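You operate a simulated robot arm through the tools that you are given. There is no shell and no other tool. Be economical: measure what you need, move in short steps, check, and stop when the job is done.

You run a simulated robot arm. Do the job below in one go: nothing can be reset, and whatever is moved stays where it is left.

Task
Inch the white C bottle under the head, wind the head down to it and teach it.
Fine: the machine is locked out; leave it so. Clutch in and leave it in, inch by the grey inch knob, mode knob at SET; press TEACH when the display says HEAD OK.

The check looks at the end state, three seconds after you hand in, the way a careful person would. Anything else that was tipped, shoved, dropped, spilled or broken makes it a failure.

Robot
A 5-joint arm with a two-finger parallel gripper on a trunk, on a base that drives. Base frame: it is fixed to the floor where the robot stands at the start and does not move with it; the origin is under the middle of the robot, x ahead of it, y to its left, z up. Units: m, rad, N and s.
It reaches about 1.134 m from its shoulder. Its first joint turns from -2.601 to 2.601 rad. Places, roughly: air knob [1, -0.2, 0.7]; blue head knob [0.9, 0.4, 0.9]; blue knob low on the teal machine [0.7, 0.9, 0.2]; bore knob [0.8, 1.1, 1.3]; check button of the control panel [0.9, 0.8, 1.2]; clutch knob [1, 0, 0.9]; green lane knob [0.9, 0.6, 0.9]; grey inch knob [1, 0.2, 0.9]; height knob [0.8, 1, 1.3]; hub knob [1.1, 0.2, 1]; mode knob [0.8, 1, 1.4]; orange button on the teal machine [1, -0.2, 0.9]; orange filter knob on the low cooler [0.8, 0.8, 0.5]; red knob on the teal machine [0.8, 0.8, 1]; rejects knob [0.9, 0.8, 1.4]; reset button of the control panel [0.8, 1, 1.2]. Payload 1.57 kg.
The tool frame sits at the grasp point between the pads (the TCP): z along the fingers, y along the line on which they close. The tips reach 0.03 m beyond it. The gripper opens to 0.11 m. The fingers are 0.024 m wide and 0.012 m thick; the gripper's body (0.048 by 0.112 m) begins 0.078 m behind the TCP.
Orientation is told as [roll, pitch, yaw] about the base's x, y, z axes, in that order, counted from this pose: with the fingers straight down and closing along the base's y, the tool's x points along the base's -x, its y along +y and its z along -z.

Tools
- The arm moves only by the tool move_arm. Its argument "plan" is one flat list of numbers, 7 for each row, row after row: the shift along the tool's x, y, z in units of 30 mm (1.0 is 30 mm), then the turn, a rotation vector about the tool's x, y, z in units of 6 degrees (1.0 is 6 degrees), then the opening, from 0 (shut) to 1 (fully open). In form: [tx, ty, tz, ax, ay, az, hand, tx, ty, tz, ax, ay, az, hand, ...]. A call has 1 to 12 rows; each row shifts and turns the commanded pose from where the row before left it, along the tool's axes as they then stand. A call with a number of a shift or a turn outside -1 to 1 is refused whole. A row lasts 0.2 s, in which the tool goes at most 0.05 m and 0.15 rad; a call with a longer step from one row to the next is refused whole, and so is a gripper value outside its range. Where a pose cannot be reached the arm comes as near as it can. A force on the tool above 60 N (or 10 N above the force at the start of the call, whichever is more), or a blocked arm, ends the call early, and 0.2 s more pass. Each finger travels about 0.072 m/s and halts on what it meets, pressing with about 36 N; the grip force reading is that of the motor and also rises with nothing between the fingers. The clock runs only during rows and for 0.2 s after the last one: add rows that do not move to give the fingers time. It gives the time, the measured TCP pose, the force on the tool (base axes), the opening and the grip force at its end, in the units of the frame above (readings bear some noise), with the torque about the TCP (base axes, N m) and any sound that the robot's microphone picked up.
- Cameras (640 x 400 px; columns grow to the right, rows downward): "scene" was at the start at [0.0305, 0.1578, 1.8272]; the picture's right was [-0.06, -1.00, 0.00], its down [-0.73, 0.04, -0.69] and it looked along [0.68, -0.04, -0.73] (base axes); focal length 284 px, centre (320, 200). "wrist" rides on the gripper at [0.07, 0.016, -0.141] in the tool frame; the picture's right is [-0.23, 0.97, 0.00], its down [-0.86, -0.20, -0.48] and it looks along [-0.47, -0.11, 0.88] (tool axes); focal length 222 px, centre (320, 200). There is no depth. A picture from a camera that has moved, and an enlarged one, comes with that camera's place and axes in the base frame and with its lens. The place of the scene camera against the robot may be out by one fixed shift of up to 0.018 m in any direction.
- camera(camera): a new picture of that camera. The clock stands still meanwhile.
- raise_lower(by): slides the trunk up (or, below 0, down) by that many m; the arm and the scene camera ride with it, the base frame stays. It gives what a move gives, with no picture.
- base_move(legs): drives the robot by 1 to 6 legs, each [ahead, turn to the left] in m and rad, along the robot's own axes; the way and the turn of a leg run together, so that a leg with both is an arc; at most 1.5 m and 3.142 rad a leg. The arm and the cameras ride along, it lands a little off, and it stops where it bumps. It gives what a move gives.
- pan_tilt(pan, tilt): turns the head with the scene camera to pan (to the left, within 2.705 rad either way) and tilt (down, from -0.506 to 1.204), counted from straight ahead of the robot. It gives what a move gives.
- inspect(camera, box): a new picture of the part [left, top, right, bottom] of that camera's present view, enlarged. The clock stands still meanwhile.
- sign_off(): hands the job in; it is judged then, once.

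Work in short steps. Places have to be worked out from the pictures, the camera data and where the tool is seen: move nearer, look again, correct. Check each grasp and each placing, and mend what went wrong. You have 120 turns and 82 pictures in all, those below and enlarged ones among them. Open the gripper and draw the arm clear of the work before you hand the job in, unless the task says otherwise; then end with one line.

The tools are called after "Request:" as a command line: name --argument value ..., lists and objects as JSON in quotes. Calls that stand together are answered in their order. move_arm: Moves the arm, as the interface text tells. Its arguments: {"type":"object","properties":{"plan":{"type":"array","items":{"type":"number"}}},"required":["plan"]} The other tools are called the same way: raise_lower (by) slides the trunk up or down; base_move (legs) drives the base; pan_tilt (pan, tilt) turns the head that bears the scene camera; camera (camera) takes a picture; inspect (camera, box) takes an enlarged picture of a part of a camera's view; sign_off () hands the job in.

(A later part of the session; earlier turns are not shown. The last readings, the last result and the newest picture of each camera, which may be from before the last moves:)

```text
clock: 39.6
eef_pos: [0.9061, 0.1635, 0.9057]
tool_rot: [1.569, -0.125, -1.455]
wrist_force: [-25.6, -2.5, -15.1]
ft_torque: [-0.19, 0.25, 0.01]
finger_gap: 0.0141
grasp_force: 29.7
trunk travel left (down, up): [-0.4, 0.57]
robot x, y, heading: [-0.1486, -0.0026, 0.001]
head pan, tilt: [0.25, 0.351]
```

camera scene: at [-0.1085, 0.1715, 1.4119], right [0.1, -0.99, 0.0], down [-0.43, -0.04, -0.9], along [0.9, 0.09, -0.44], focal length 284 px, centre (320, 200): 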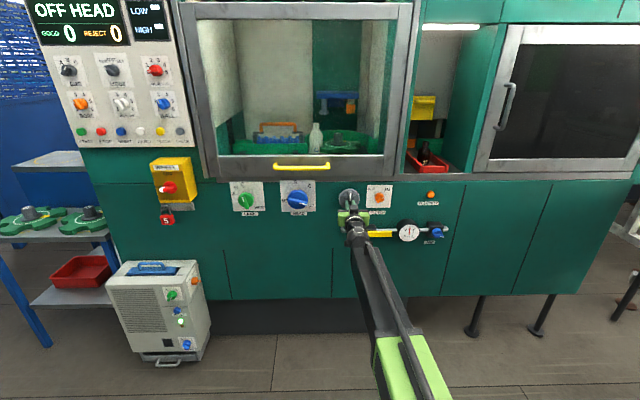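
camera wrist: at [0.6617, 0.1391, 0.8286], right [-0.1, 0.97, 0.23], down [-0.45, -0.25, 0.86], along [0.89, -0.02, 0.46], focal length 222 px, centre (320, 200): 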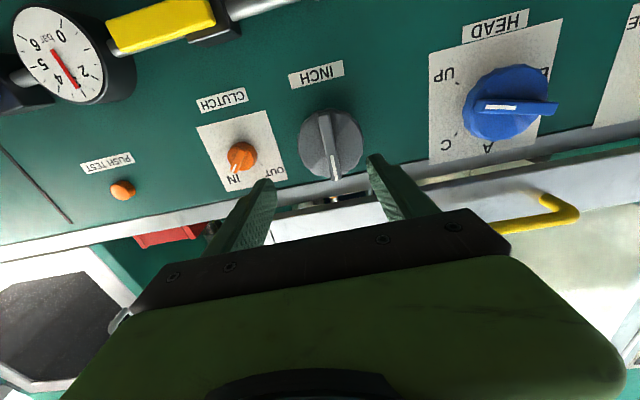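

The load is now small, so I continue clockwise 48°.

Request:
move_arm --plan '[0, 0, 0, 0, 0, 1, 0, 0, 0, 0, 0, 0, 1, 0, 0, 0, 0, 0, 0, 1, 0, 0, 0, 0, 0, 0, 1, 0, 0, 0, 0, 0, 0, 1, 0, 0, 0, 0, 0, 0, 1, 0, 0, 0, 0, 0, 0, 1, 0, 0, 0, 0, 0, 0, 1, 0]'

Request:
inspect --camera "scene" --box '[60, 20, 440, 260]'

```text
clock: 41.4
eef_pos: [0.9123, 0.1441, 0.8967]
tool_rot: [1.546, 0.685, -1.455]
wrist_force: [-13.0, 17.4, -46.2]
ft_torque: [-1.02, 0.16, 0.7]
finger_gap: 0.0181
grasp_force: 33.2
out of reach, approached as far as the arm can: row 3, 4, 5, 6, 7, 8
trunk travel left (down, up): [-0.4, 0.57]
robot x, y, heading: [-0.1524, 0.0008, 0.001]
head pan, tilt: [0.25, 0.351]
stopped in row 8: the force on the tool passed its limit at 84 N (the readings are from after the stop); the commanded pose is now the measured one
```

```text
1.67 times, centred on (250, 140) of scene
camera zoom: at [-0.1052, 0.1886, 1.4259], right [0.25, -0.97, 0.0], down [-0.34, -0.09, -0.94], along [0.91, 0.23, -0.35], focal length 473 px, centre (437, 300)
```

zoom: 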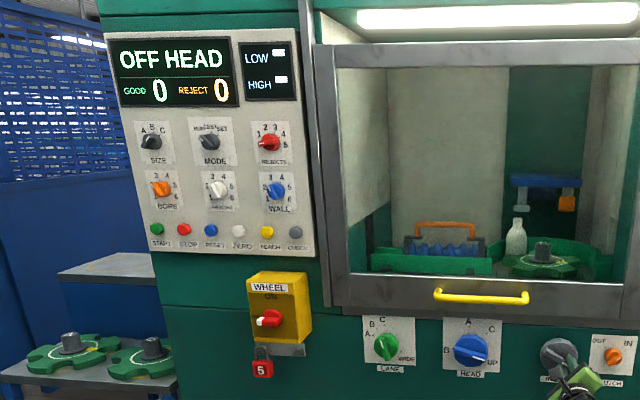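

The tool drifted off the knob axis (poses flagged out of reach, probably a yaw mismatch), though the bottle has advanced to the back-left. I release, back off and look.

Request:
move_arm --plan '[0, 0, 0, 0, 0, 0, 0.3, 0, 0, 0, 0, 0, 0, 0.5, 0, 0, 0, 0, 0, 0, 0.6, 0, 0, -1, 0, 0, 0, 0.6, 0, 0, -1, 0, 0, 0, 0.6]'

Request:
camera --camera "wrist"

Request:
inspect --camera "scene" --box '[270, 80, 450, 200]'

```text
clock: 42.6
eef_pos: [0.8508, 0.1305, 0.903]
tool_rot: [1.558, 0.689, -1.449]
wrist_force: [0.4, 0.0, 0.4]
ft_torque: [-0.04, -0.03, 0.0]
finger_gap: 0.066
grasp_force: 0.1
trunk travel left (down, up): [-0.4, 0.57]
robot x, y, heading: [-0.1483, 0.0008, 0.005]
head pan, tilt: [0.25, 0.351]
```

```text
45 pictures are left
camera wrist: at [0.7054, 0.1545, 0.9606], right [0.11, -0.79, 0.61], down [-0.41, -0.59, -0.69], along [0.9, -0.17, -0.39], focal length 222 px, centre (320, 200)
```

wrist: 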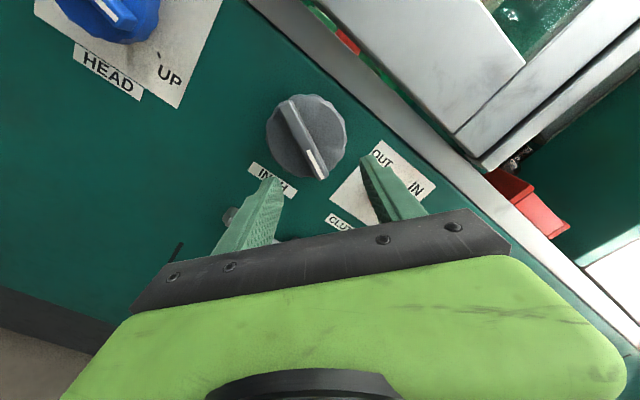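

```text
3.33 times, centred on (360, 140) of scene
camera zoom: at [-0.11, 0.1855, 1.4271], right [0.25, -0.97, 0.0], down [-0.33, -0.09, -0.94], along [0.91, 0.23, -0.34], focal length 946 px, centre (187, 400)
```

zoom: 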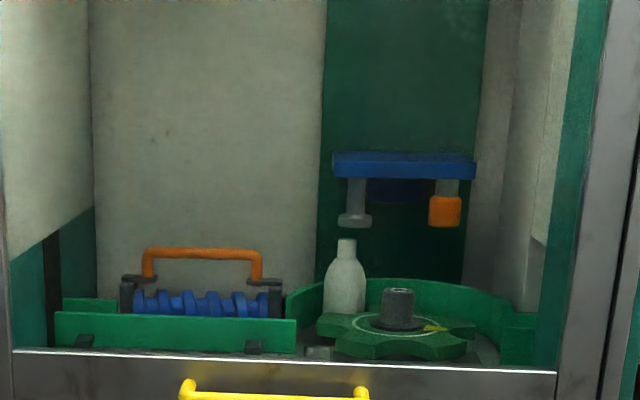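

The bottle is nearly under the grey plunger and the knob pointer is about 120° clockwise. I re-centre on the knob axis (≈0.168, 0.904), fix the yaw and back the spin off about 9° to match the bar.

Request:
move_arm --plan '[0.68, -0.46, 0, 0.12, 0.15, 0, 0.6, 0, 0, 0, 0, 0, -0.75, 0.6, 0, 0, 0, 0, 0, -0.75, 0.6]'

Request:
inspect --camera "wrist" --box '[190, 70, 450, 230]'

```text
clock: 43.4
eef_pos: [0.8489, 0.1548, 0.902]
tool_rot: [1.558, 0.532, -1.427]
wrist_force: [0.5, -0.8, -0.8]
ft_torque: [-0.02, -0.01, 0.01]
finger_gap: 0.0661
grasp_force: 0.0
out of reach, approached as far as the arm can: row 1
trunk travel left (down, up): [-0.4, 0.57]
robot x, y, heading: [-0.1544, 0.0036, 0.001]
head pan, tilt: [0.25, 0.351]
```

```text
2.46 times, centred on (320, 150) of wrist
camera zoom: at [0.7015, 0.184, 0.9528], right [0.11, -0.68, 0.72], down [-0.39, -0.7, -0.6], along [0.92, -0.21, -0.34], focal length 547 px, centre (320, 323)
```

zoom: 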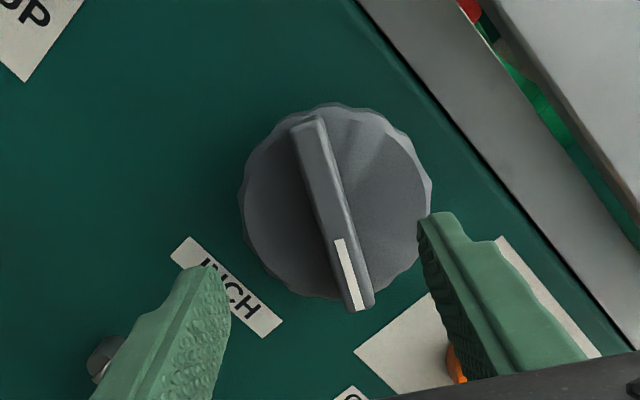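

The alignment is good. I advance 55 mm with a small trim and close on the bar.

Request:
move_arm --plan '[0, 0.14, 1, 0, 0, 0, 0.6, 0, 0, 0.8, 0, 0, 0, 0.6, 0, 0, 0, 0, 0, 0, 0.4, 0, 0, 0, 0, 0, 0, 0.2, 0, 0, 0, 0, 0, 0, 0, 0, 0, 0, 0, 0, 0, 0, 0, 0, 0, 0, 0, 0, 0]'

Request:
inspect --camera "wrist" --box '[190, 70, 450, 230]'

```text
clock: 45.0
eef_pos: [0.9014, 0.1574, 0.904]
tool_rot: [1.561, 0.535, -1.427]
wrist_force: [26.6, -13.9, 35.1]
ft_torque: [-0.1, -1.01, -0.53]
finger_gap: 0.0144
grasp_force: 30.1
trunk travel left (down, up): [-0.4, 0.57]
robot x, y, heading: [-0.1501, 0.002, 0.002]
head pan, tilt: [0.25, 0.351]
```

```text
2.46 times, centred on (320, 150) of wrist
camera zoom: at [0.7543, 0.1873, 0.9553], right [0.11, -0.68, 0.72], down [-0.38, -0.7, -0.6], along [0.92, -0.21, -0.34], focal length 547 px, centre (320, 323)
```

zoom: 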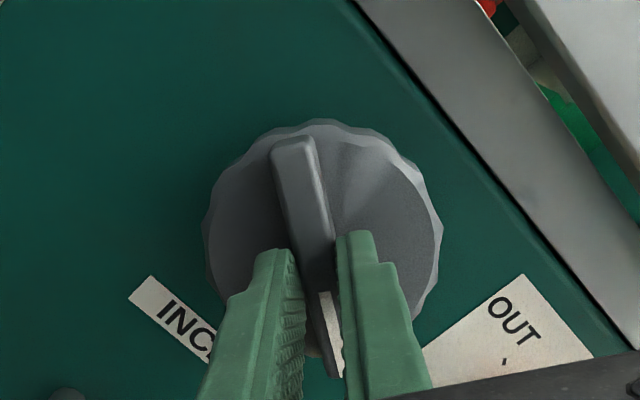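

Gripped; I ease the 40 N side load with a 3 mm shift, then turn 12° and check the display.

Request:
move_arm --plan '[0, 0.12, 0, 0, 0, 0, 0, 0, 0, 0, 0, 0, 1, 0, 0, 0, 0, 0, 0, 1, 0]'

Request:
inspect --camera "scene" --box '[110, 20, 440, 230]'

```text
clock: 45.8
eef_pos: [0.9002, 0.1577, 0.9059]
tool_rot: [1.561, 0.746, -1.429]
wrist_force: [26.1, -20.8, 37.8]
ft_torque: [-0.09, -1.22, -0.57]
finger_gap: 0.0136
grasp_force: 30.4
out of reach, approached as far as the arm can: row 1
trunk travel left (down, up): [-0.4, 0.57]
robot x, y, heading: [-0.1515, 0.0021, 0.005]
head pan, tilt: [0.25, 0.351]
```

```text
1.90 times, centred on (275, 125) of scene
camera zoom: at [-0.1126, 0.1828, 1.4277], right [0.25, -0.97, 0.0], down [-0.33, -0.08, -0.94], along [0.91, 0.23, -0.34], focal length 541 px, centre (406, 343)
```

zoom: 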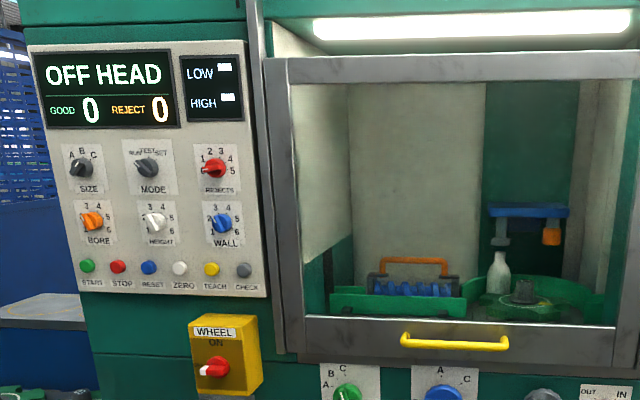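

Still OFF HEAD, but the neck is close to the plunger. I trim the trunk up 4 mm to ease the load and turn 12° more.

Request:
raise_lower --by 0.004

Request:
move_arm --plan '[0, 0, 0, 0, 0, 1, 0, 0, 0, 0, 0, 0, 1, 0]'

Request:
inspect --camera "scene" --box '[110, 20, 440, 230]'

```text
clock: 46.3
eef_pos: [0.9004, 0.1582, 0.9057]
tool_rot: [1.552, 0.746, -1.435]
wrist_force: [-14.9, -23.7, -4.7]
ft_torque: [-0.34, 0.02, -0.71]
finger_gap: 0.0139
grasp_force: 31.3
trunk travel left (down, up): [-0.404, 0.566]
robot x, y, heading: [-0.1524, -0.001, -0.001]
head pan, tilt: [0.25, 0.351]
```

```text
clock: 46.9
eef_pos: [0.9, 0.159, 0.9055]
tool_rot: [1.549, 0.955, -1.436]
wrist_force: [-16.6, -21.0, -8.2]
ft_torque: [-0.35, -0.01, -0.63]
finger_gap: 0.0139
grasp_force: 30.4
trunk travel left (down, up): [-0.404, 0.566]
robot x, y, heading: [-0.1492, 0.0006, 0.0]
head pan, tilt: [0.25, 0.351]
```

```text
1.90 times, centred on (275, 125) of scene
camera zoom: at [-0.1106, 0.1836, 1.4313], right [0.25, -0.97, 0.0], down [-0.33, -0.08, -0.94], along [0.91, 0.23, -0.34], focal length 541 px, centre (406, 343)
```

zoom: 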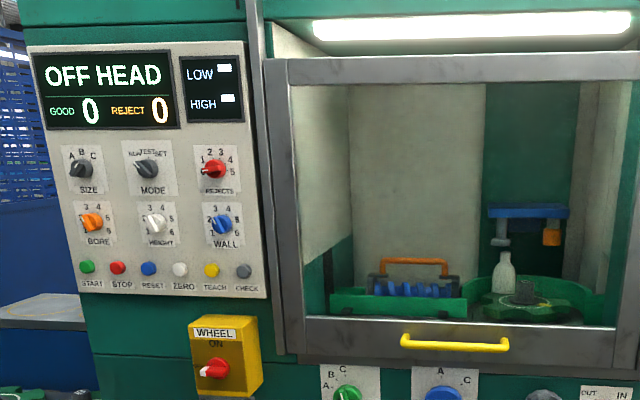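

The neck column went from just left of the plunger to just right of it in 12°, so I may have passed it. I zoom closely to measure.

Request:
inspect --camera "scene" --box '[340, 115, 420, 195]'

```text
5.00 times, centred on (380, 155) of scene
camera zoom: at [-0.1106, 0.1836, 1.4313], right [0.25, -0.97, 0.0], down [-0.33, -0.08, -0.94], along [0.91, 0.23, -0.34], focal length 1420 px, centre (20, 425)
```

zoom: 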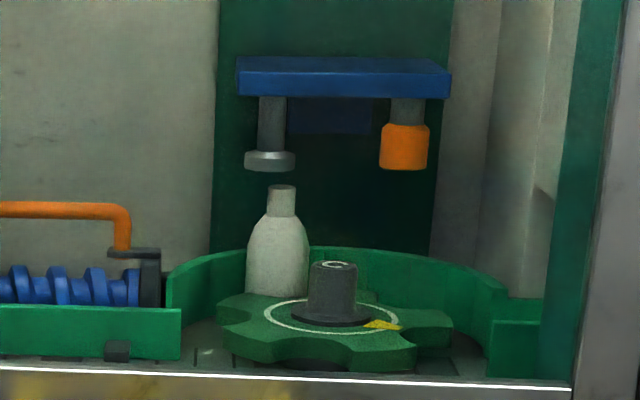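

The bottle axis is now about 13 mm past the plunger line; 12° ago it was about 1 mm short. I turn back 9° and check the display.

Request:
move_arm --plan '[0, 0, 0, 0, 0, -0.75, 0, 0, 0, 0, 0, 0, -0.75, 0, 0, 0, 0, 0, 0, 0, 0]'

Request:
inspect --camera "scene" --box '[110, 20, 440, 230]'

```text
clock: 47.7
eef_pos: [0.8997, 0.159, 0.9072]
tool_rot: [1.555, 0.797, -1.431]
wrist_force: [-16.0, -19.2, -8.1]
ft_torque: [0.07, 0.24, -0.68]
finger_gap: 0.014
grasp_force: 30.0
trunk travel left (down, up): [-0.404, 0.566]
robot x, y, heading: [-0.1532, 0.0028, 0.0]
head pan, tilt: [0.25, 0.351]
```

```text
1.90 times, centred on (275, 125) of scene
camera zoom: at [-0.1105, 0.1838, 1.4313], right [0.25, -0.97, 0.0], down [-0.33, -0.08, -0.94], along [0.91, 0.23, -0.34], focal length 541 px, centre (406, 343)
```

zoom: 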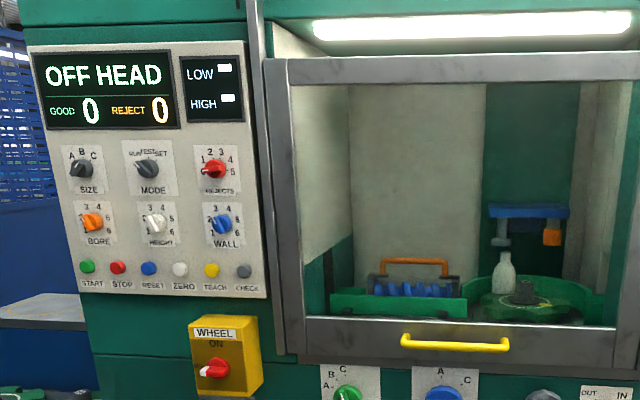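

The bottle barely moved: pocket slack. I turn back 9° more.

Request:
move_arm --plan '[0, 0, 0, 0, 0, -0.75, 0, 0, 0, 0, 0, 0, -0.75, 0, 0, 0, 0, 0, 0, 0, 0]'

Request:
inspect --camera "scene" --box '[110, 20, 440, 230]'

```text
clock: 48.5
eef_pos: [0.901, 0.1591, 0.9072]
tool_rot: [1.556, 0.638, -1.428]
wrist_force: [-15.2, -15.1, -9.9]
ft_torque: [0.2, 0.18, -0.69]
finger_gap: 0.014
grasp_force: 29.7
trunk travel left (down, up): [-0.404, 0.566]
robot x, y, heading: [-0.1513, 0.0003, 0.005]
head pan, tilt: [0.25, 0.351]
```

```text
1.90 times, centred on (275, 125) of scene
camera zoom: at [-0.1104, 0.1842, 1.4313], right [0.25, -0.97, 0.0], down [-0.33, -0.08, -0.94], along [0.91, 0.23, -0.34], focal length 541 px, centre (406, 343)
```

zoom: 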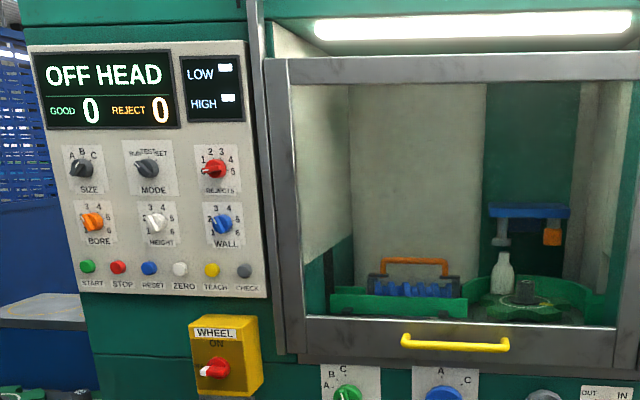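

Small movement again. I zoom to measure the bottle against the plunger precisely.

Request:
move_arm --plan '[0, 0, 0, 0, 0, -0.5, 0, 0, 0, 0, 0, 0, -0.5, 0, 0, 0, 0, 0, 0, 0, 0]'

Request:
inspect --camera "scene" --box '[340, 115, 420, 195]'

```text
clock: 49.3
eef_pos: [0.9007, 0.1589, 0.9065]
tool_rot: [1.557, 0.535, -1.426]
wrist_force: [-15.8, -14.1, -10.4]
ft_torque: [0.26, 0.22, -0.68]
finger_gap: 0.0141
grasp_force: 30.1
trunk travel left (down, up): [-0.404, 0.566]
robot x, y, heading: [-0.1514, 0.0022, -0.005]
head pan, tilt: [0.25, 0.351]
```

```text
5.00 times, centred on (380, 155) of scene
camera zoom: at [-0.1102, 0.1843, 1.4313], right [0.25, -0.97, 0.0], down [-0.33, -0.08, -0.94], along [0.91, 0.23, -0.34], focal length 1420 px, centre (20, 425)
```

zoom: 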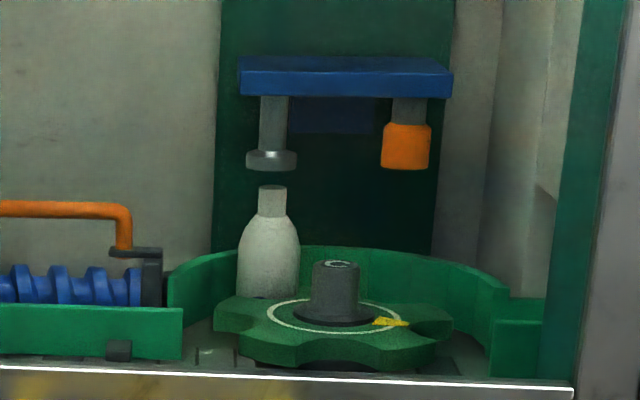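

It is now about 3 mm past alignment. I turn back 2° more and view display and bottle.

Request:
move_arm --plan '[0, 0, 0, 0, 0, -0.33, 0, 0, 0, 0, 0, 0, 0, 0]'

Request:
inspect --camera "scene" --box '[125, 30, 405, 190]'

```text
clock: 49.9
eef_pos: [0.9002, 0.1595, 0.9062]
tool_rot: [1.559, 0.499, -1.425]
wrist_force: [-8.7, -14.6, -6.1]
ft_torque: [0.24, 0.25, -0.95]
finger_gap: 0.0141
grasp_force: 30.2
trunk travel left (down, up): [-0.404, 0.566]
robot x, y, heading: [-0.15, 0.0009, -0.002]
head pan, tilt: [0.25, 0.351]
```

```text
2.29 times, centred on (265, 110) of scene
camera zoom: at [-0.1099, 0.1842, 1.4313], right [0.25, -0.97, 0.0], down [-0.33, -0.08, -0.94], along [0.91, 0.23, -0.34], focal length 649 px, centre (446, 406)
```

zoom: 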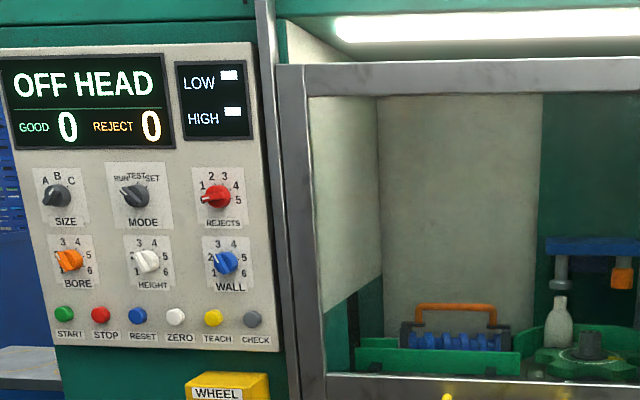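

The bottle is visually centred under the grey plunger, yet it still reads OFF HEAD with mode at RUN. I set the mode next: release, back off, and reposition the base to face the panel.

Request:
move_arm --plan '[0, 0, 0, 0, 0, 0, 0.3, 0, 0, 0, 0, 0, 0, 0.5, 0, 0, 0, 0, 0, 0, 0.6, 0, 0, -1, 0, 0, 0, 0.6, 0, 0, -1, 0, 0, 0, 0.6]'

Request:
base_move --legs '[[-0.2, 0], [0, -1.2], [-0.93, 0], [0, 1.2]]'

Request:
raise_lower --by 0.4

Request:
camera --camera "scene"

```text
clock: 51.1
eef_pos: [0.8405, 0.1513, 0.9082]
tool_rot: [1.561, 0.498, -1.426]
wrist_force: [0.6, -0.1, 0.3]
ft_torque: [-0.04, -0.01, -0.01]
finger_gap: 0.066
grasp_force: 0.1
trunk travel left (down, up): [-0.404, 0.566]
robot x, y, heading: [-0.1553, -0.0003, 0.001]
head pan, tilt: [0.25, 0.351]
```

```text
clock: 58.8
eef_pos: [-0.0803, -0.2469, 0.9058]
tool_rot: [1.561, 0.5, -2.614]
wrist_force: [-0.6, -0.8, 0.2]
ft_torque: [-0.01, 0.0, -0.01]
finger_gap: 0.0661
grasp_force: 0.0
trunk travel left (down, up): [-0.404, 0.566]
robot x, y, heading: [-0.5885, 0.6148, -1.195]
head pan, tilt: [0.25, 0.351]
stopped in leg 3: the robot was blocked; the commanded pose is now the measured one
```

```text
clock: 62.6
eef_pos: [-0.0804, -0.2466, 1.3069]
tool_rot: [1.56, 0.497, -2.613]
wrist_force: [0.3, 1.0, 0.1]
ft_torque: [0.0, 0.02, -0.01]
finger_gap: 0.0663
grasp_force: 0.0
trunk travel left (down, up): [-0.804, 0.166]
robot x, y, heading: [-0.5852, 0.6198, -1.198]
head pan, tilt: [0.25, 0.351]
```

```text
34 pictures are left
camera scene: at [-0.3941, 0.6396, 1.8311], right [-0.81, -0.58, 0.0], down [-0.2, 0.28, -0.94], along [0.55, -0.76, -0.34], focal length 284 px, centre (320, 200)
```

scene: 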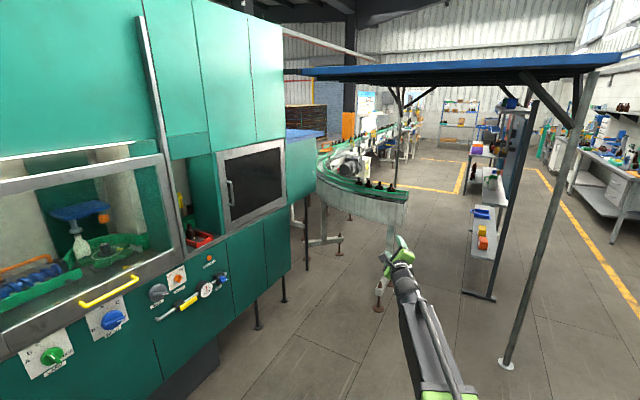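

The base bumped something behind it. I look back to see what it was.

Request:
pan_tilt --pan 2.6 --tilt 0.7

Request:
camera --camera "scene"

```text
clock: 64.8
eef_pos: [-0.0812, -0.2459, 1.3073]
tool_rot: [1.561, 0.497, -2.613]
wrist_force: [0.3, -0.1, 0.1]
ft_torque: [0.02, 0.0, 0.02]
finger_gap: 0.0661
grasp_force: 0.2
trunk travel left (down, up): [-0.804, 0.166]
robot x, y, heading: [-0.5886, 0.6195, -1.201]
head pan, tilt: [2.601, 0.7]
```

```text
33 pictures are left
camera scene: at [-0.4339, 0.7991, 1.7997], right [0.99, -0.17, 0.0], down [-0.11, -0.63, -0.76], along [0.13, 0.75, -0.64], focal length 284 px, centre (320, 200)
```

scene: 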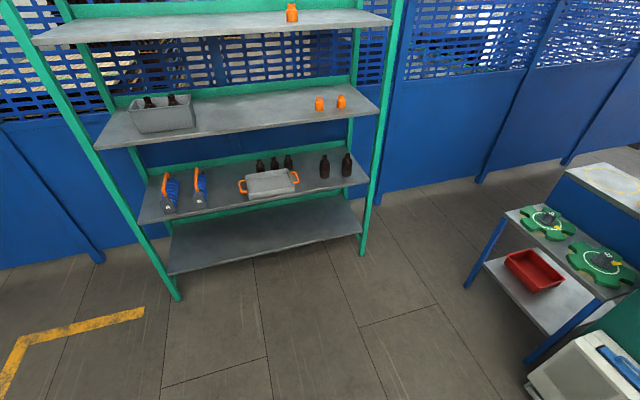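

The rack is well away and undisturbed. I look steeply down behind to find the obstacle.

Request:
pan_tilt --pan -2.6 --tilt 0.9

Request:
camera --camera "scene"

```text
clock: 68.8
eef_pos: [-0.0797, -0.2479, 1.3088]
tool_rot: [1.561, 0.497, -2.613]
wrist_force: [-0.1, -0.8, 0.1]
ft_torque: [0.05, 0.0, 0.02]
finger_gap: 0.0661
grasp_force: 0.0
trunk travel left (down, up): [-0.804, 0.166]
robot x, y, heading: [-0.5841, 0.6183, -1.192]
head pan, tilt: [-2.601, 0.901]
```

```text
32 pictures are left
camera scene: at [-0.508, 0.7616, 1.7835], right [0.61, 0.79, 0.0], down [0.62, -0.48, -0.62], along [-0.49, 0.38, -0.78], focal length 284 px, centre (320, 200)
```

scene: 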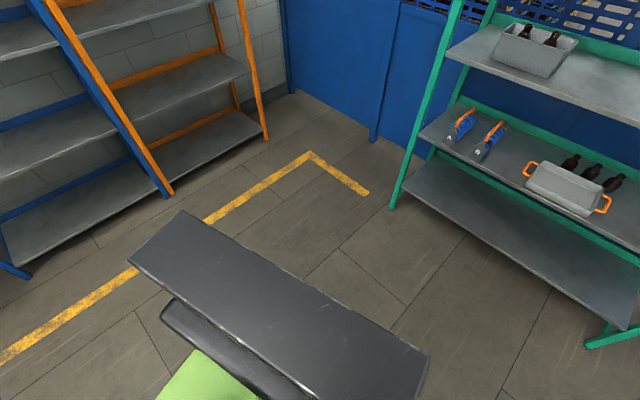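

There is nothing disturbed behind me. I retract the arm and drive toward (-0.24, 0.87) to face the mode knob.

Request:
move_arm --plan '[0, 0, -1, 0, 0, 0, 0.6, 0, 0, -1, 0, 0, 0, 0.6, 0, 0, -1, 0, 0, 0, 0.6, 0, 0, -1, 0, 0, 0, 0.6, 0, 0, -1, 0, 0, 0, 0.6]'

Request:
base_move --legs '[[0, 1.83], [0.43, 0], [0, -0.63]]'

Request:
pan_tilt --pan 0.1 --tilt 0.45

Request:
camera --camera "scene"

```text
clock: 70.0
eef_pos: [-0.1586, -0.1153, 1.3071]
tool_rot: [1.562, 0.497, -2.612]
wrist_force: [0.1, -0.6, -0.4]
ft_torque: [-0.01, 0.02, -0.02]
finger_gap: 0.066
grasp_force: 0.1
trunk travel left (down, up): [-0.804, 0.166]
robot x, y, heading: [-0.5854, 0.6177, -1.202]
head pan, tilt: [-2.601, 0.901]
```

```text
clock: 71.7
eef_pos: [0.0195, 0.0201, 1.3093]
tool_rot: [1.564, 0.495, -2.353]
wrist_force: [0.4, -0.2, 0.0]
ft_torque: [-0.01, 0.0, 0.02]
finger_gap: 0.066
grasp_force: 0.0
trunk travel left (down, up): [-0.804, 0.166]
robot x, y, heading: [-0.58, 0.6226, -0.983]
head pan, tilt: [-2.601, 0.901]
stopped in leg 1: the robot was blocked; the commanded pose is now the measured one
```

```text
clock: 74.1
eef_pos: [0.0191, 0.0194, 1.3075]
tool_rot: [1.564, 0.494, -2.352]
wrist_force: [0.2, 0.7, 0.4]
ft_torque: [0.01, 0.0, -0.05]
finger_gap: 0.0659
grasp_force: 0.0
trunk travel left (down, up): [-0.804, 0.166]
robot x, y, heading: [-0.5792, 0.6236, -0.984]
head pan, tilt: [0.099, 0.45]
```

```text
31 pictures are left
camera scene: at [-0.4098, 0.6759, 1.8219], right [-0.77, -0.63, 0.0], down [-0.28, 0.34, -0.9], along [0.57, -0.7, -0.44], focal length 284 px, centre (320, 200)
```

scene: 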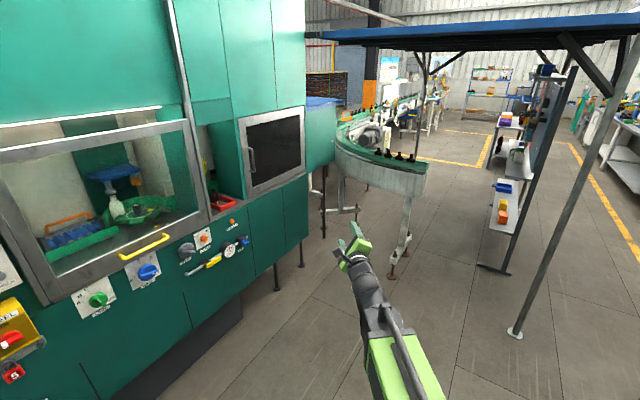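

Something low is blocking the rear. I drive forward away from it first, then turn and approach the panel along a different line.

Request:
base_move --legs '[[0.22, 0], [0, 1.73], [0.5, 0], [0, -0.63]]'

Request:
camera --camera "scene"

```text
clock: 77.1
eef_pos: [0.2927, 0.0425, 1.3077]
tool_rot: [1.564, 0.492, -2.056]
wrist_force: [0.2, 0.1, 0.6]
ft_torque: [0.02, 0.03, -0.01]
finger_gap: 0.0661
grasp_force: 0.0
trunk travel left (down, up): [-0.804, 0.166]
robot x, y, heading: [-0.4526, 0.4469, -0.736]
head pan, tilt: [0.099, 0.45]
stopped in leg 2: the robot was blocked; the commanded pose is now the measured one
```

```text
30 pictures are left
camera scene: at [-0.3053, 0.5408, 1.8219], right [-0.59, -0.8, 0.0], down [-0.35, 0.26, -0.9], along [0.72, -0.54, -0.43], focal length 284 px, centre (320, 200)
```

scene: 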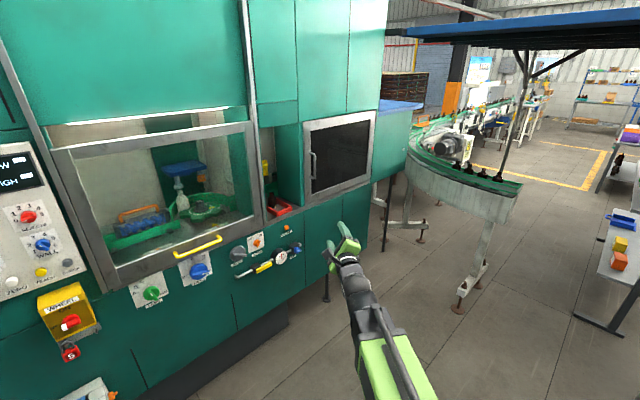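

Blocked again by something low at my left-rear. I go forward clear of it, turn fully left away from the machine, drive along y, and then face the panel.

Request:
base_move --legs '[[0.28, 0], [0, 2.3], [0.6, 0], [0, -1.5]]'

Request:
camera --camera "scene"

```text
clock: 80.4
eef_pos: [0.5757, 0.0528, 1.3095]
tool_rot: [1.563, 0.488, -1.808]
wrist_force: [-0.1, 0.0, 0.4]
ft_torque: [0.05, -0.02, 0.0]
finger_gap: 0.0661
grasp_force: 0.0
trunk travel left (down, up): [-0.804, 0.166]
robot x, y, heading: [-0.2458, 0.2614, -0.53]
head pan, tilt: [0.099, 0.45]
stopped in leg 2: the robot was blocked; the commanded pose is now the measured one
```

```text
29 pictures are left
camera scene: at [-0.1212, 0.388, 1.8219], right [-0.42, -0.91, 0.0], down [-0.39, 0.18, -0.9], along [0.82, -0.38, -0.43], focal length 284 px, centre (320, 200)
```

scene: 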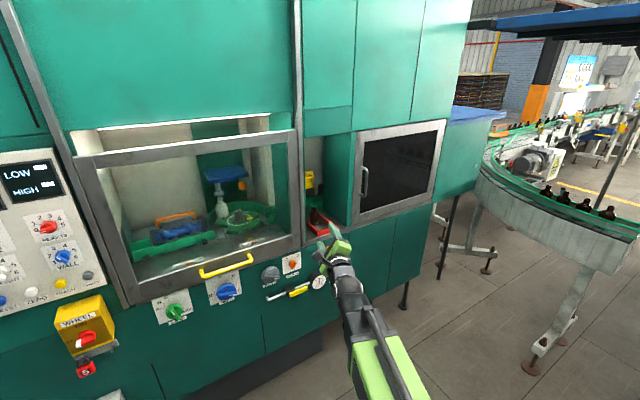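

Left turns keep stopping after about 0.22 rad wherever I am. I look behind once more before trying anything else.

Request:
pan_tilt --pan -2.1 --tilt 1.0

Request:
camera --camera "scene"

Request:
pan_tilt --pan 2.2 --tilt 1.0

Request:
camera --camera "scene"

```text
clock: 82.5
eef_pos: [0.576, 0.0514, 1.3077]
tool_rot: [1.564, 0.491, -1.809]
wrist_force: [-0.1, -0.4, 0.2]
ft_torque: [0.0, 0.0, -0.06]
finger_gap: 0.0658
grasp_force: 0.0
trunk travel left (down, up): [-0.804, 0.166]
robot x, y, heading: [-0.2437, 0.2642, -0.532]
head pan, tilt: [-2.1, 1.0]
```

```text
28 pictures are left
camera scene: at [-0.2644, 0.3915, 1.7763], right [-0.49, 0.87, 0.0], down [0.73, 0.41, -0.54], along [-0.47, -0.26, -0.84], focal length 284 px, centre (320, 200)
```

scene: 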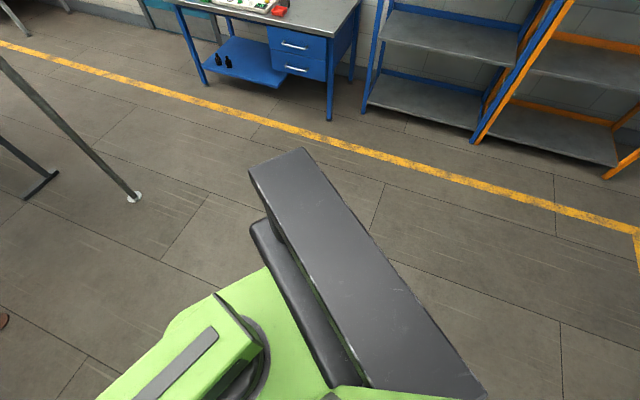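

```text
clock: 86.0
eef_pos: [0.5753, 0.0512, 1.3081]
tool_rot: [1.565, 0.49, -1.811]
wrist_force: [0.9, -0.4, -0.6]
ft_torque: [-0.02, -0.02, 0.0]
finger_gap: 0.0659
grasp_force: 0.0
trunk travel left (down, up): [-0.804, 0.166]
robot x, y, heading: [-0.2469, 0.2658, -0.531]
head pan, tilt: [2.201, 1.0]
```

```text
27 pictures are left
camera scene: at [-0.2106, 0.495, 1.7763], right [1.0, 0.1, 0.0], down [0.08, -0.84, -0.54], along [-0.05, 0.54, -0.84], focal length 284 px, centre (320, 200)
```

scene: 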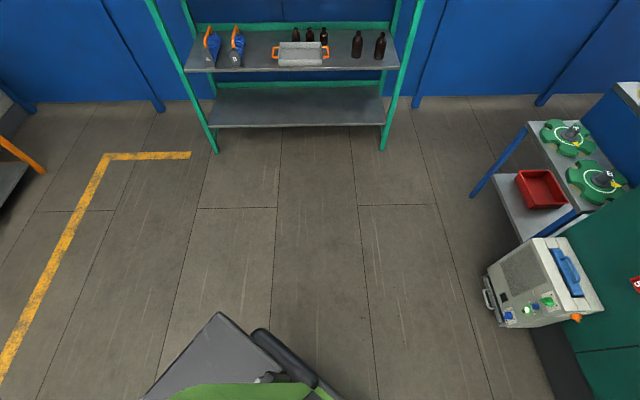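

The floor around me is clear on all sides, so the stop was not an obstacle I can see. I try a plain left turn in smaller legs.

Request:
base_move --legs '[[0, 0.2], [0, 0.2], [0, 0.2]]'

```text
clock: 87.4
eef_pos: [0.6013, 0.2359, 1.3068]
tool_rot: [1.563, 0.487, -1.594]
wrist_force: [-0.4, -0.3, 0.4]
ft_torque: [0.0, -0.01, -0.05]
finger_gap: 0.0661
grasp_force: 0.1
trunk travel left (down, up): [-0.804, 0.166]
robot x, y, heading: [-0.2422, 0.2697, -0.343]
head pan, tilt: [2.201, 1.0]
stopped in leg 2: the robot was blocked; the commanded pose is now the measured one
```

One 0.2 rad leg works per call. I try a gentle arc instead.

Request:
base_move --legs '[[0.05, 0.45]]'

```text
clock: 89.0
eef_pos: [0.5927, 0.5535, 1.3081]
tool_rot: [1.563, 0.485, -1.206]
wrist_force: [0.2, -0.3, 0.3]
ft_torque: [-0.04, 0.03, -0.01]
finger_gap: 0.066
grasp_force: 0.0
trunk travel left (down, up): [-0.804, 0.166]
robot x, y, heading: [-0.2078, 0.2695, -0.034]
head pan, tilt: [2.201, 1.0]
stopped in leg 1: the robot was blocked; the commanded pose is now the measured one
```

The base turned 0.31 rad. Right turns worked before, so I use right turn plus reverse to gain y, then small left turns.

Request:
base_move --legs '[[0, -0.9], [-0.6, 0]]'

```text
clock: 90.5
eef_pos: [0.6404, 0.3264, 1.3079]
tool_rot: [1.563, 0.49, -1.479]
wrist_force: [0.2, -0.3, -0.4]
ft_torque: [0.02, 0.01, -0.05]
finger_gap: 0.066
grasp_force: 0.1
trunk travel left (down, up): [-0.804, 0.166]
robot x, y, heading: [-0.2038, 0.2608, -0.257]
head pan, tilt: [2.201, 1.0]
stopped in leg 1: the robot was blocked; the commanded pose is now the measured one
```

Now right turns stall as well. I test a straight reverse to learn what the limit is.

Request:
base_move --legs '[[-0.3, 0]]'

```text
clock: 92.5
eef_pos: [0.3564, 0.4016, 1.3086]
tool_rot: [1.563, 0.487, -1.478]
wrist_force: [-0.4, -0.2, -0.8]
ft_torque: [-0.01, 0.01, -0.02]
finger_gap: 0.0663
grasp_force: 0.0
trunk travel left (down, up): [-0.804, 0.166]
robot x, y, heading: [-0.4882, 0.3379, -0.258]
head pan, tilt: [2.201, 1.0]
```

Straight driving is fine, so I try slow arcs: reverse with a slight right turn, then forward curving left.

Request:
base_move --legs '[[-0.55, -0.25], [0.4, 0.6]]'

```text
clock: 94.2
eef_pos: [0.1567, 0.3779, 1.3103]
tool_rot: [1.566, 0.488, -1.576]
wrist_force: [-1.0, 1.2, 0.3]
ft_torque: [0.04, 0.05, -0.01]
finger_gap: 0.0659
grasp_force: 0.0
trunk travel left (down, up): [-0.804, 0.166]
robot x, y, heading: [-0.6853, 0.3989, -0.348]
head pan, tilt: [2.201, 1.0]
stopped in leg 1: the robot was blocked; the commanded pose is now the measured one
```

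Still stalling. I test lowering the trunk for stability and then turning left.

Request:
raise_lower --by -0.4

Request:
base_move --legs '[[0, 0.9]]'

```text
clock: 98.0
eef_pos: [0.1629, 0.3772, 0.9071]
tool_rot: [1.561, 0.486, -1.582]
wrist_force: [-0.4, -0.1, 0.3]
ft_torque: [0.0, 0.01, 0.01]
finger_gap: 0.066
grasp_force: 0.0
trunk travel left (down, up): [-0.404, 0.566]
robot x, y, heading: [-0.6854, 0.3972, -0.35]
head pan, tilt: [2.201, 1.0]
```

```text
clock: 99.6
eef_pos: [0.1313, 0.6303, 0.907]
tool_rot: [1.563, 0.485, -1.281]
wrist_force: [0.7, -0.3, 0.0]
ft_torque: [0.02, -0.02, -0.04]
finger_gap: 0.0662
grasp_force: 0.1
trunk travel left (down, up): [-0.404, 0.566]
robot x, y, heading: [-0.685, 0.4014, -0.106]
head pan, tilt: [2.201, 1.0]
stopped in leg 1: the robot was blocked; the commanded pose is now the measured one
```

Each call yields about 0.25–0.3 rad, so I issue several small left turns to reach a heading of about 0.8, since the area is clear.

Request:
base_move --legs '[[0, 0.3]]'

Request:
base_move --legs '[[0, 0.3]]'

Request:
base_move --legs '[[0, 0.25]]'

```text
clock: 101.0
eef_pos: [0.0297, 0.8603, 0.9066]
tool_rot: [1.562, 0.483, -0.988]
wrist_force: [0.6, 0.5, 0.1]
ft_torque: [0.01, 0.02, -0.04]
finger_gap: 0.066
grasp_force: 0.1
trunk travel left (down, up): [-0.404, 0.566]
robot x, y, heading: [-0.6876, 0.4101, 0.147]
head pan, tilt: [2.201, 1.0]
stopped in leg 1: the robot was blocked; the commanded pose is now the measured one
```

```text
clock: 102.5
eef_pos: [-0.1403, 1.0567, 0.9089]
tool_rot: [1.562, 0.483, -0.678]
wrist_force: [0.4, 0.3, -0.2]
ft_torque: [-0.01, 0.01, -0.03]
finger_gap: 0.066
grasp_force: 0.1
trunk travel left (down, up): [-0.404, 0.566]
robot x, y, heading: [-0.6945, 0.4212, 0.399]
head pan, tilt: [2.201, 1.0]
stopped in leg 1: the robot was blocked; the commanded pose is now the measured one
```

```text
clock: 104.0
eef_pos: [-0.3239, 1.1787, 0.9082]
tool_rot: [1.562, 0.484, -0.416]
wrist_force: [-0.1, -0.4, 0.0]
ft_torque: [-0.04, -0.03, -0.01]
finger_gap: 0.0659
grasp_force: 0.1
trunk travel left (down, up): [-0.404, 0.566]
robot x, y, heading: [-0.6959, 0.4248, 0.625]
head pan, tilt: [2.201, 1.0]
stopped in leg 1: the robot was blocked; the commanded pose is now the measured one
```

Heading is now 0.625. I raise the trunk for clearance, turn a bit more and drive in two short legs toward the panel station.

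Request:
raise_lower --by 0.4

Request:
base_move --legs '[[0, 0.13]]'

Request:
base_move --legs '[[0.3, 0]]'

Request:
base_move --legs '[[0.3, 0]]'

```text
clock: 107.9
eef_pos: [-0.3241, 1.1794, 1.3071]
tool_rot: [1.561, 0.484, -0.416]
wrist_force: [0.2, 0.9, -0.9]
ft_torque: [-0.03, -0.02, 0.0]
finger_gap: 0.066
grasp_force: 0.1
trunk travel left (down, up): [-0.804, 0.166]
robot x, y, heading: [-0.6918, 0.425, 0.625]
head pan, tilt: [2.201, 1.0]
```

```text
clock: 108.8
eef_pos: [-0.4265, 1.221, 1.3078]
tool_rot: [1.561, 0.484, -0.285]
wrist_force: [0.3, 0.5, 0.1]
ft_torque: [-0.03, 0.0, -0.01]
finger_gap: 0.066
grasp_force: 0.0
trunk travel left (down, up): [-0.804, 0.166]
robot x, y, heading: [-0.6985, 0.4274, 0.744]
head pan, tilt: [2.201, 1.0]
```

```text
clock: 110.9
eef_pos: [-0.201, 1.4225, 1.3062]
tool_rot: [1.561, 0.482, -0.292]
wrist_force: [0.2, -0.3, -0.2]
ft_torque: [0.01, -0.03, 0.01]
finger_gap: 0.0663
grasp_force: 0.0
trunk travel left (down, up): [-0.804, 0.166]
robot x, y, heading: [-0.4797, 0.6303, 0.737]
head pan, tilt: [2.201, 1.0]
```

```text
clock: 113.0
eef_pos: [0.0304, 1.6247, 1.3061]
tool_rot: [1.559, 0.484, -0.298]
wrist_force: [0.1, 0.2, -0.1]
ft_torque: [0.01, -0.01, -0.02]
finger_gap: 0.0661
grasp_force: 0.0
trunk travel left (down, up): [-0.804, 0.166]
robot x, y, heading: [-0.2536, 0.839, 0.73]
head pan, tilt: [2.201, 1.0]
```

I'm at the station (-0.25, 0.84). I turn right in small legs until the arm faces the panel.

Request:
base_move --legs '[[0, -0.25]]'

Request:
base_move --legs '[[0, -0.25]]'

Request:
base_move --legs '[[0, -0.25]]'

Request:
pan_tilt --pan 0.2 --tilt 0.4

Request:
camera --camera "scene"

```text
clock: 114.8
eef_pos: [0.2132, 1.5288, 1.3065]
tool_rot: [1.563, 0.485, -0.548]
wrist_force: [-0.5, 0.6, 0.7]
ft_torque: [-0.01, -0.03, 0.0]
finger_gap: 0.0659
grasp_force: 0.0
trunk travel left (down, up): [-0.804, 0.166]
robot x, y, heading: [-0.2541, 0.8275, 0.488]
head pan, tilt: [2.201, 1.0]
stopped in leg 1: the robot was blocked; the commanded pose is now the measured one
```

```text
clock: 116.2
eef_pos: [0.3814, 1.3775, 1.3079]
tool_rot: [1.563, 0.484, -0.818]
wrist_force: [0.4, -0.1, -0.2]
ft_torque: [0.03, 0.0, 0.02]
finger_gap: 0.0659
grasp_force: 0.1
trunk travel left (down, up): [-0.804, 0.166]
robot x, y, heading: [-0.2521, 0.8195, 0.248]
head pan, tilt: [2.201, 1.0]
stopped in leg 1: the robot was blocked; the commanded pose is now the measured one
```

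```text
clock: 117.6
eef_pos: [0.5016, 1.1978, 1.3084]
tool_rot: [1.563, 0.487, -1.075]
wrist_force: [0.4, -0.3, 0.2]
ft_torque: [-0.01, 0.01, -0.01]
finger_gap: 0.0662
grasp_force: 0.1
trunk travel left (down, up): [-0.804, 0.166]
robot x, y, heading: [-0.2518, 0.8146, 0.026]
head pan, tilt: [2.201, 1.0]
stopped in leg 1: the robot was blocked; the commanded pose is now the measured one
```

```text
clock: 119.5
eef_pos: [0.5017, 1.1984, 1.3068]
tool_rot: [1.563, 0.488, -1.075]
wrist_force: [0.0, -0.1, -0.2]
ft_torque: [0.01, 0.0, 0.02]
finger_gap: 0.066
grasp_force: 0.0
trunk travel left (down, up): [-0.804, 0.166]
robot x, y, heading: [-0.2523, 0.8142, 0.033]
head pan, tilt: [0.201, 0.4]
```

```text
26 pictures are left
camera scene: at [-0.2165, 0.9969, 1.8265], right [0.23, -0.97, 0.0], down [-0.38, -0.09, -0.92], along [0.9, 0.21, -0.39], focal length 284 px, centre (320, 200)
```

scene: 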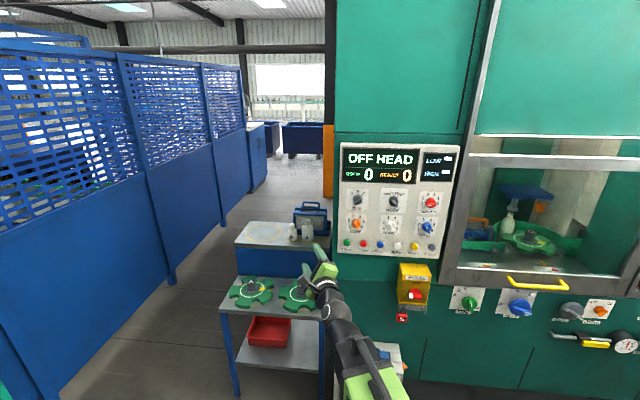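

I'm facing the panel. I zoom on the SIZE and MODE knobs to read angles while the camera is square-on.

Request:
inspect --camera "scene" --box '[338, 185, 458, 260]'

```text
5.33 times, centred on (398, 222) of scene
camera zoom: at [-0.2165, 0.9969, 1.8265], right [0.23, -0.97, 0.0], down [-0.38, -0.09, -0.92], along [0.9, 0.21, -0.39], focal length 1514 px, centre (-96, 80)
```

zoom: 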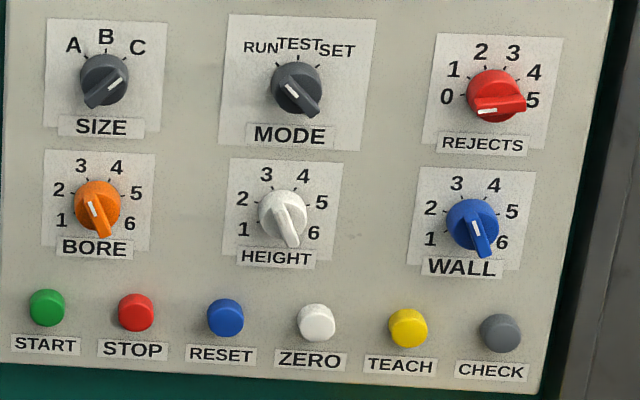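

SIZE is already at C, MODE at RUN with SET about 84° clockwise. I swing the arm to the mode knob's azimuth and raise the trunk 0.09 m.

Request:
move_arm --plan '[-0.707, 0.375, 0.04, -0.127, -0.239, 0, 0.6, -0.707, 0.375, 0.04, -0.127, -0.239, 0, 0.6, -0.707, 0.375, 0.04, -0.127, -0.239, 0, 0.6, -0.707, 0.375, 0.04, -0.127, -0.239, 0, 0.6, -0.707, 0.375, 0.04, -0.127, -0.239, 0, 0.6, -0.707, 0.375, 0.04, -0.127, -0.239, 0, 0.6, -0.707, 0.375, 0.04, -0.127, -0.239, 0, 0.6, -0.707, 0.375, 0.04, -0.127, -0.239, 0, 0.6, -0.707, 0.375, 0.04, -0.127, -0.239, 0, 0.6, -0.707, 0.375, 0.04, -0.127, -0.239, 0, 0.6, -0.707, 0.375, 0.04, -0.127, -0.239, 0, 0.6, -0.707, 0.375, 0.04, -0.127, -0.239, 0, 0.6]'

Request:
raise_lower --by 0.09

Request:
move_arm --plan '[0, 0, 0, 0, 0, 1, 0.6, 0, 0, 0, 0, 0, 1, 0.6, 0, 0, 0, 0, 0, 1, 0.6, 0, 0, 0, 0, 0, 0.33, 0.6]'

Request:
camera --camera "wrist"

```text
clock: 122.2
eef_pos: [0.6118, 0.9316, 1.3075]
tool_rot: [1.563, 0.484, -1.415]
wrist_force: [0.1, -0.1, 0.9]
ft_torque: [0.01, 0.01, -0.02]
finger_gap: 0.0659
grasp_force: 0.0
trunk travel left (down, up): [-0.804, 0.166]
robot x, y, heading: [-0.2568, 0.8151, 0.027]
head pan, tilt: [0.201, 0.4]
```

```text
clock: 123.4
eef_pos: [0.6113, 0.9331, 1.3978]
tool_rot: [1.562, 0.484, -1.414]
wrist_force: [0.8, 0.2, -0.6]
ft_torque: [-0.01, 0.04, 0.02]
finger_gap: 0.0661
grasp_force: 0.1
trunk travel left (down, up): [-0.894, 0.076]
robot x, y, heading: [-0.2529, 0.8126, 0.029]
head pan, tilt: [0.201, 0.4]
```

```text
clock: 124.4
eef_pos: [0.6106, 0.9335, 1.3981]
tool_rot: [1.56, 0.835, -1.42]
wrist_force: [1.2, 0.5, 0.4]
ft_torque: [0.0, 0.0, -0.01]
finger_gap: 0.0661
grasp_force: 0.0
trunk travel left (down, up): [-0.894, 0.076]
robot x, y, heading: [-0.2549, 0.8122, 0.027]
head pan, tilt: [0.201, 0.4]
```

```text
24 pictures are left
camera wrist: at [0.4676, 0.944, 1.4604], right [0.14, -0.86, 0.49], down [-0.41, -0.5, -0.76], along [0.9, -0.09, -0.42], focal length 222 px, centre (320, 200)
```

wrist: 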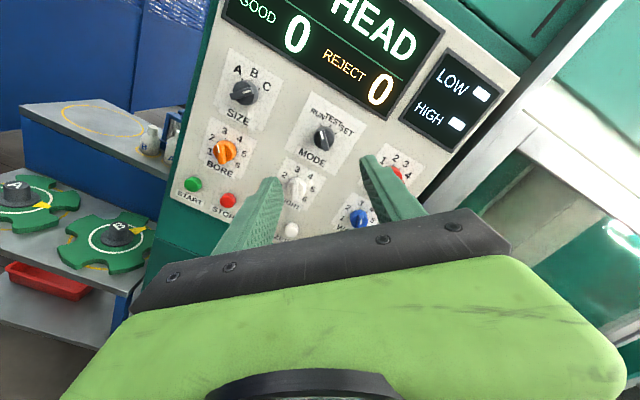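

The mode knob is at about (0.787, 0.955, 1.397). I advance about 0.13 m with a trim and take another look.

Request:
move_arm --plan '[-0.11, 0.12, 1, 0, 0, 0, 0.6, 0, 0, 1, 0, 0, 0, 0.6, 0, 0, 1, 0, 0, 0, 0.5, 0, 0, 1, 0, 0, 0, 0.5, 0, 0, 0.3, 0, 0, 0, 0.5]'

Request:
inspect --camera "wrist" --box '[210, 70, 430, 210]'

```text
clock: 125.6
eef_pos: [0.7409, 0.9494, 1.3975]
tool_rot: [1.559, 0.833, -1.42]
wrist_force: [-0.8, -0.3, 0.7]
ft_torque: [0.0, 0.03, 0.0]
finger_gap: 0.0548
grasp_force: 0.0
trunk travel left (down, up): [-0.894, 0.076]
robot x, y, heading: [-0.2531, 0.8134, 0.029]
head pan, tilt: [0.201, 0.4]
```

```text
2.86 times, centred on (320, 140) of wrist
camera zoom: at [0.5966, 0.9598, 1.4603], right [0.14, -0.86, 0.49], down [-0.41, -0.5, -0.76], along [0.9, -0.09, -0.43], focal length 635 px, centre (320, 371)
```

zoom: 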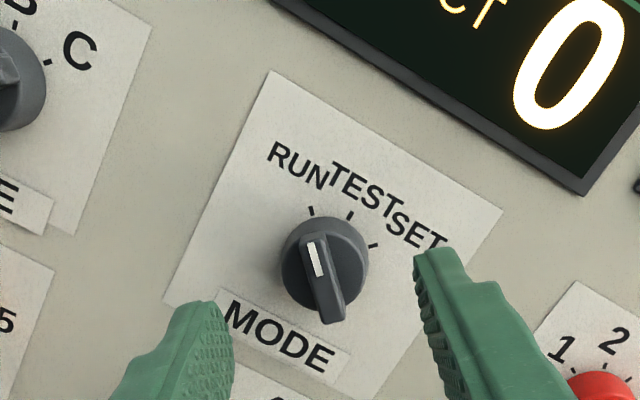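

Alignment is good. I advance 22 mm and close on the bar.

Request:
move_arm --plan '[0, 0, 0.4, 0, 0, 0, 0.5, 0, 0, 0.35, 0, 0, 0, 0.5, 0, 0, 0, 0, 0, 0, 0.3, 0, 0, 0, 0, 0, 0, 0.1, 0, 0, 0, 0, 0, 0, 0, 0, 0, 0, 0, 0, 0, 0, 0, 0, 0, 0, 0, 0, 0]'

Request:
inspect --camera "wrist" --box '[210, 70, 430, 210]'

```text
clock: 127.2
eef_pos: [0.7635, 0.9526, 1.3968]
tool_rot: [1.555, 0.832, -1.421]
wrist_force: [-0.6, -0.4, 0.3]
ft_torque: [-0.02, -0.02, -0.01]
finger_gap: 0.0001
grasp_force: 21.1
trunk travel left (down, up): [-0.894, 0.076]
robot x, y, heading: [-0.2508, 0.8136, 0.032]
head pan, tilt: [0.201, 0.4]
```

```text
2.86 times, centred on (320, 140) of wrist
camera zoom: at [0.6185, 0.9634, 1.4601], right [0.14, -0.86, 0.49], down [-0.41, -0.5, -0.76], along [0.9, -0.09, -0.43], focal length 635 px, centre (320, 371)
```

zoom: 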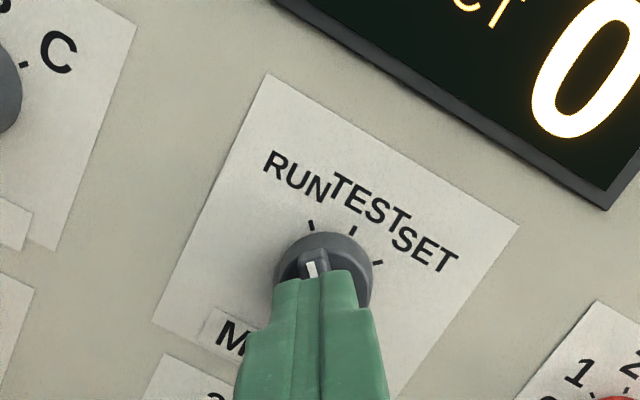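

The fingers closed just in front of the bar. I open, advance 18 mm and close again.

Request:
move_arm --plan '[0, 0, 0, 0, 0, 0, 0.2, 0, 0, 0, 0, 0, 0, 0.4, 0, 0, 0, 0, 0, 0, 0.5, 0, 0, 0.3, 0, 0, 0, 0.5, 0, 0, 0.3, 0, 0, 0, 0.5, 0, 0, 0, 0, 0, 0, 0.3, 0, 0, 0, 0, 0, 0, 0.1, 0, 0, 0, 0, 0, 0, 0, 0, 0, 0, 0, 0, 0, 0, 0, 0, 0, 0, 0, 0, 0]'

```text
clock: 129.4
eef_pos: [0.7799, 0.9555, 1.3965]
tool_rot: [1.555, 0.833, -1.421]
wrist_force: [0.1, -0.2, 0.4]
ft_torque: [0.03, 0.0, 0.02]
finger_gap: 0.0001
grasp_force: 21.4
trunk travel left (down, up): [-0.894, 0.076]
robot x, y, heading: [-0.2511, 0.8141, 0.03]
head pan, tilt: [0.201, 0.4]
```

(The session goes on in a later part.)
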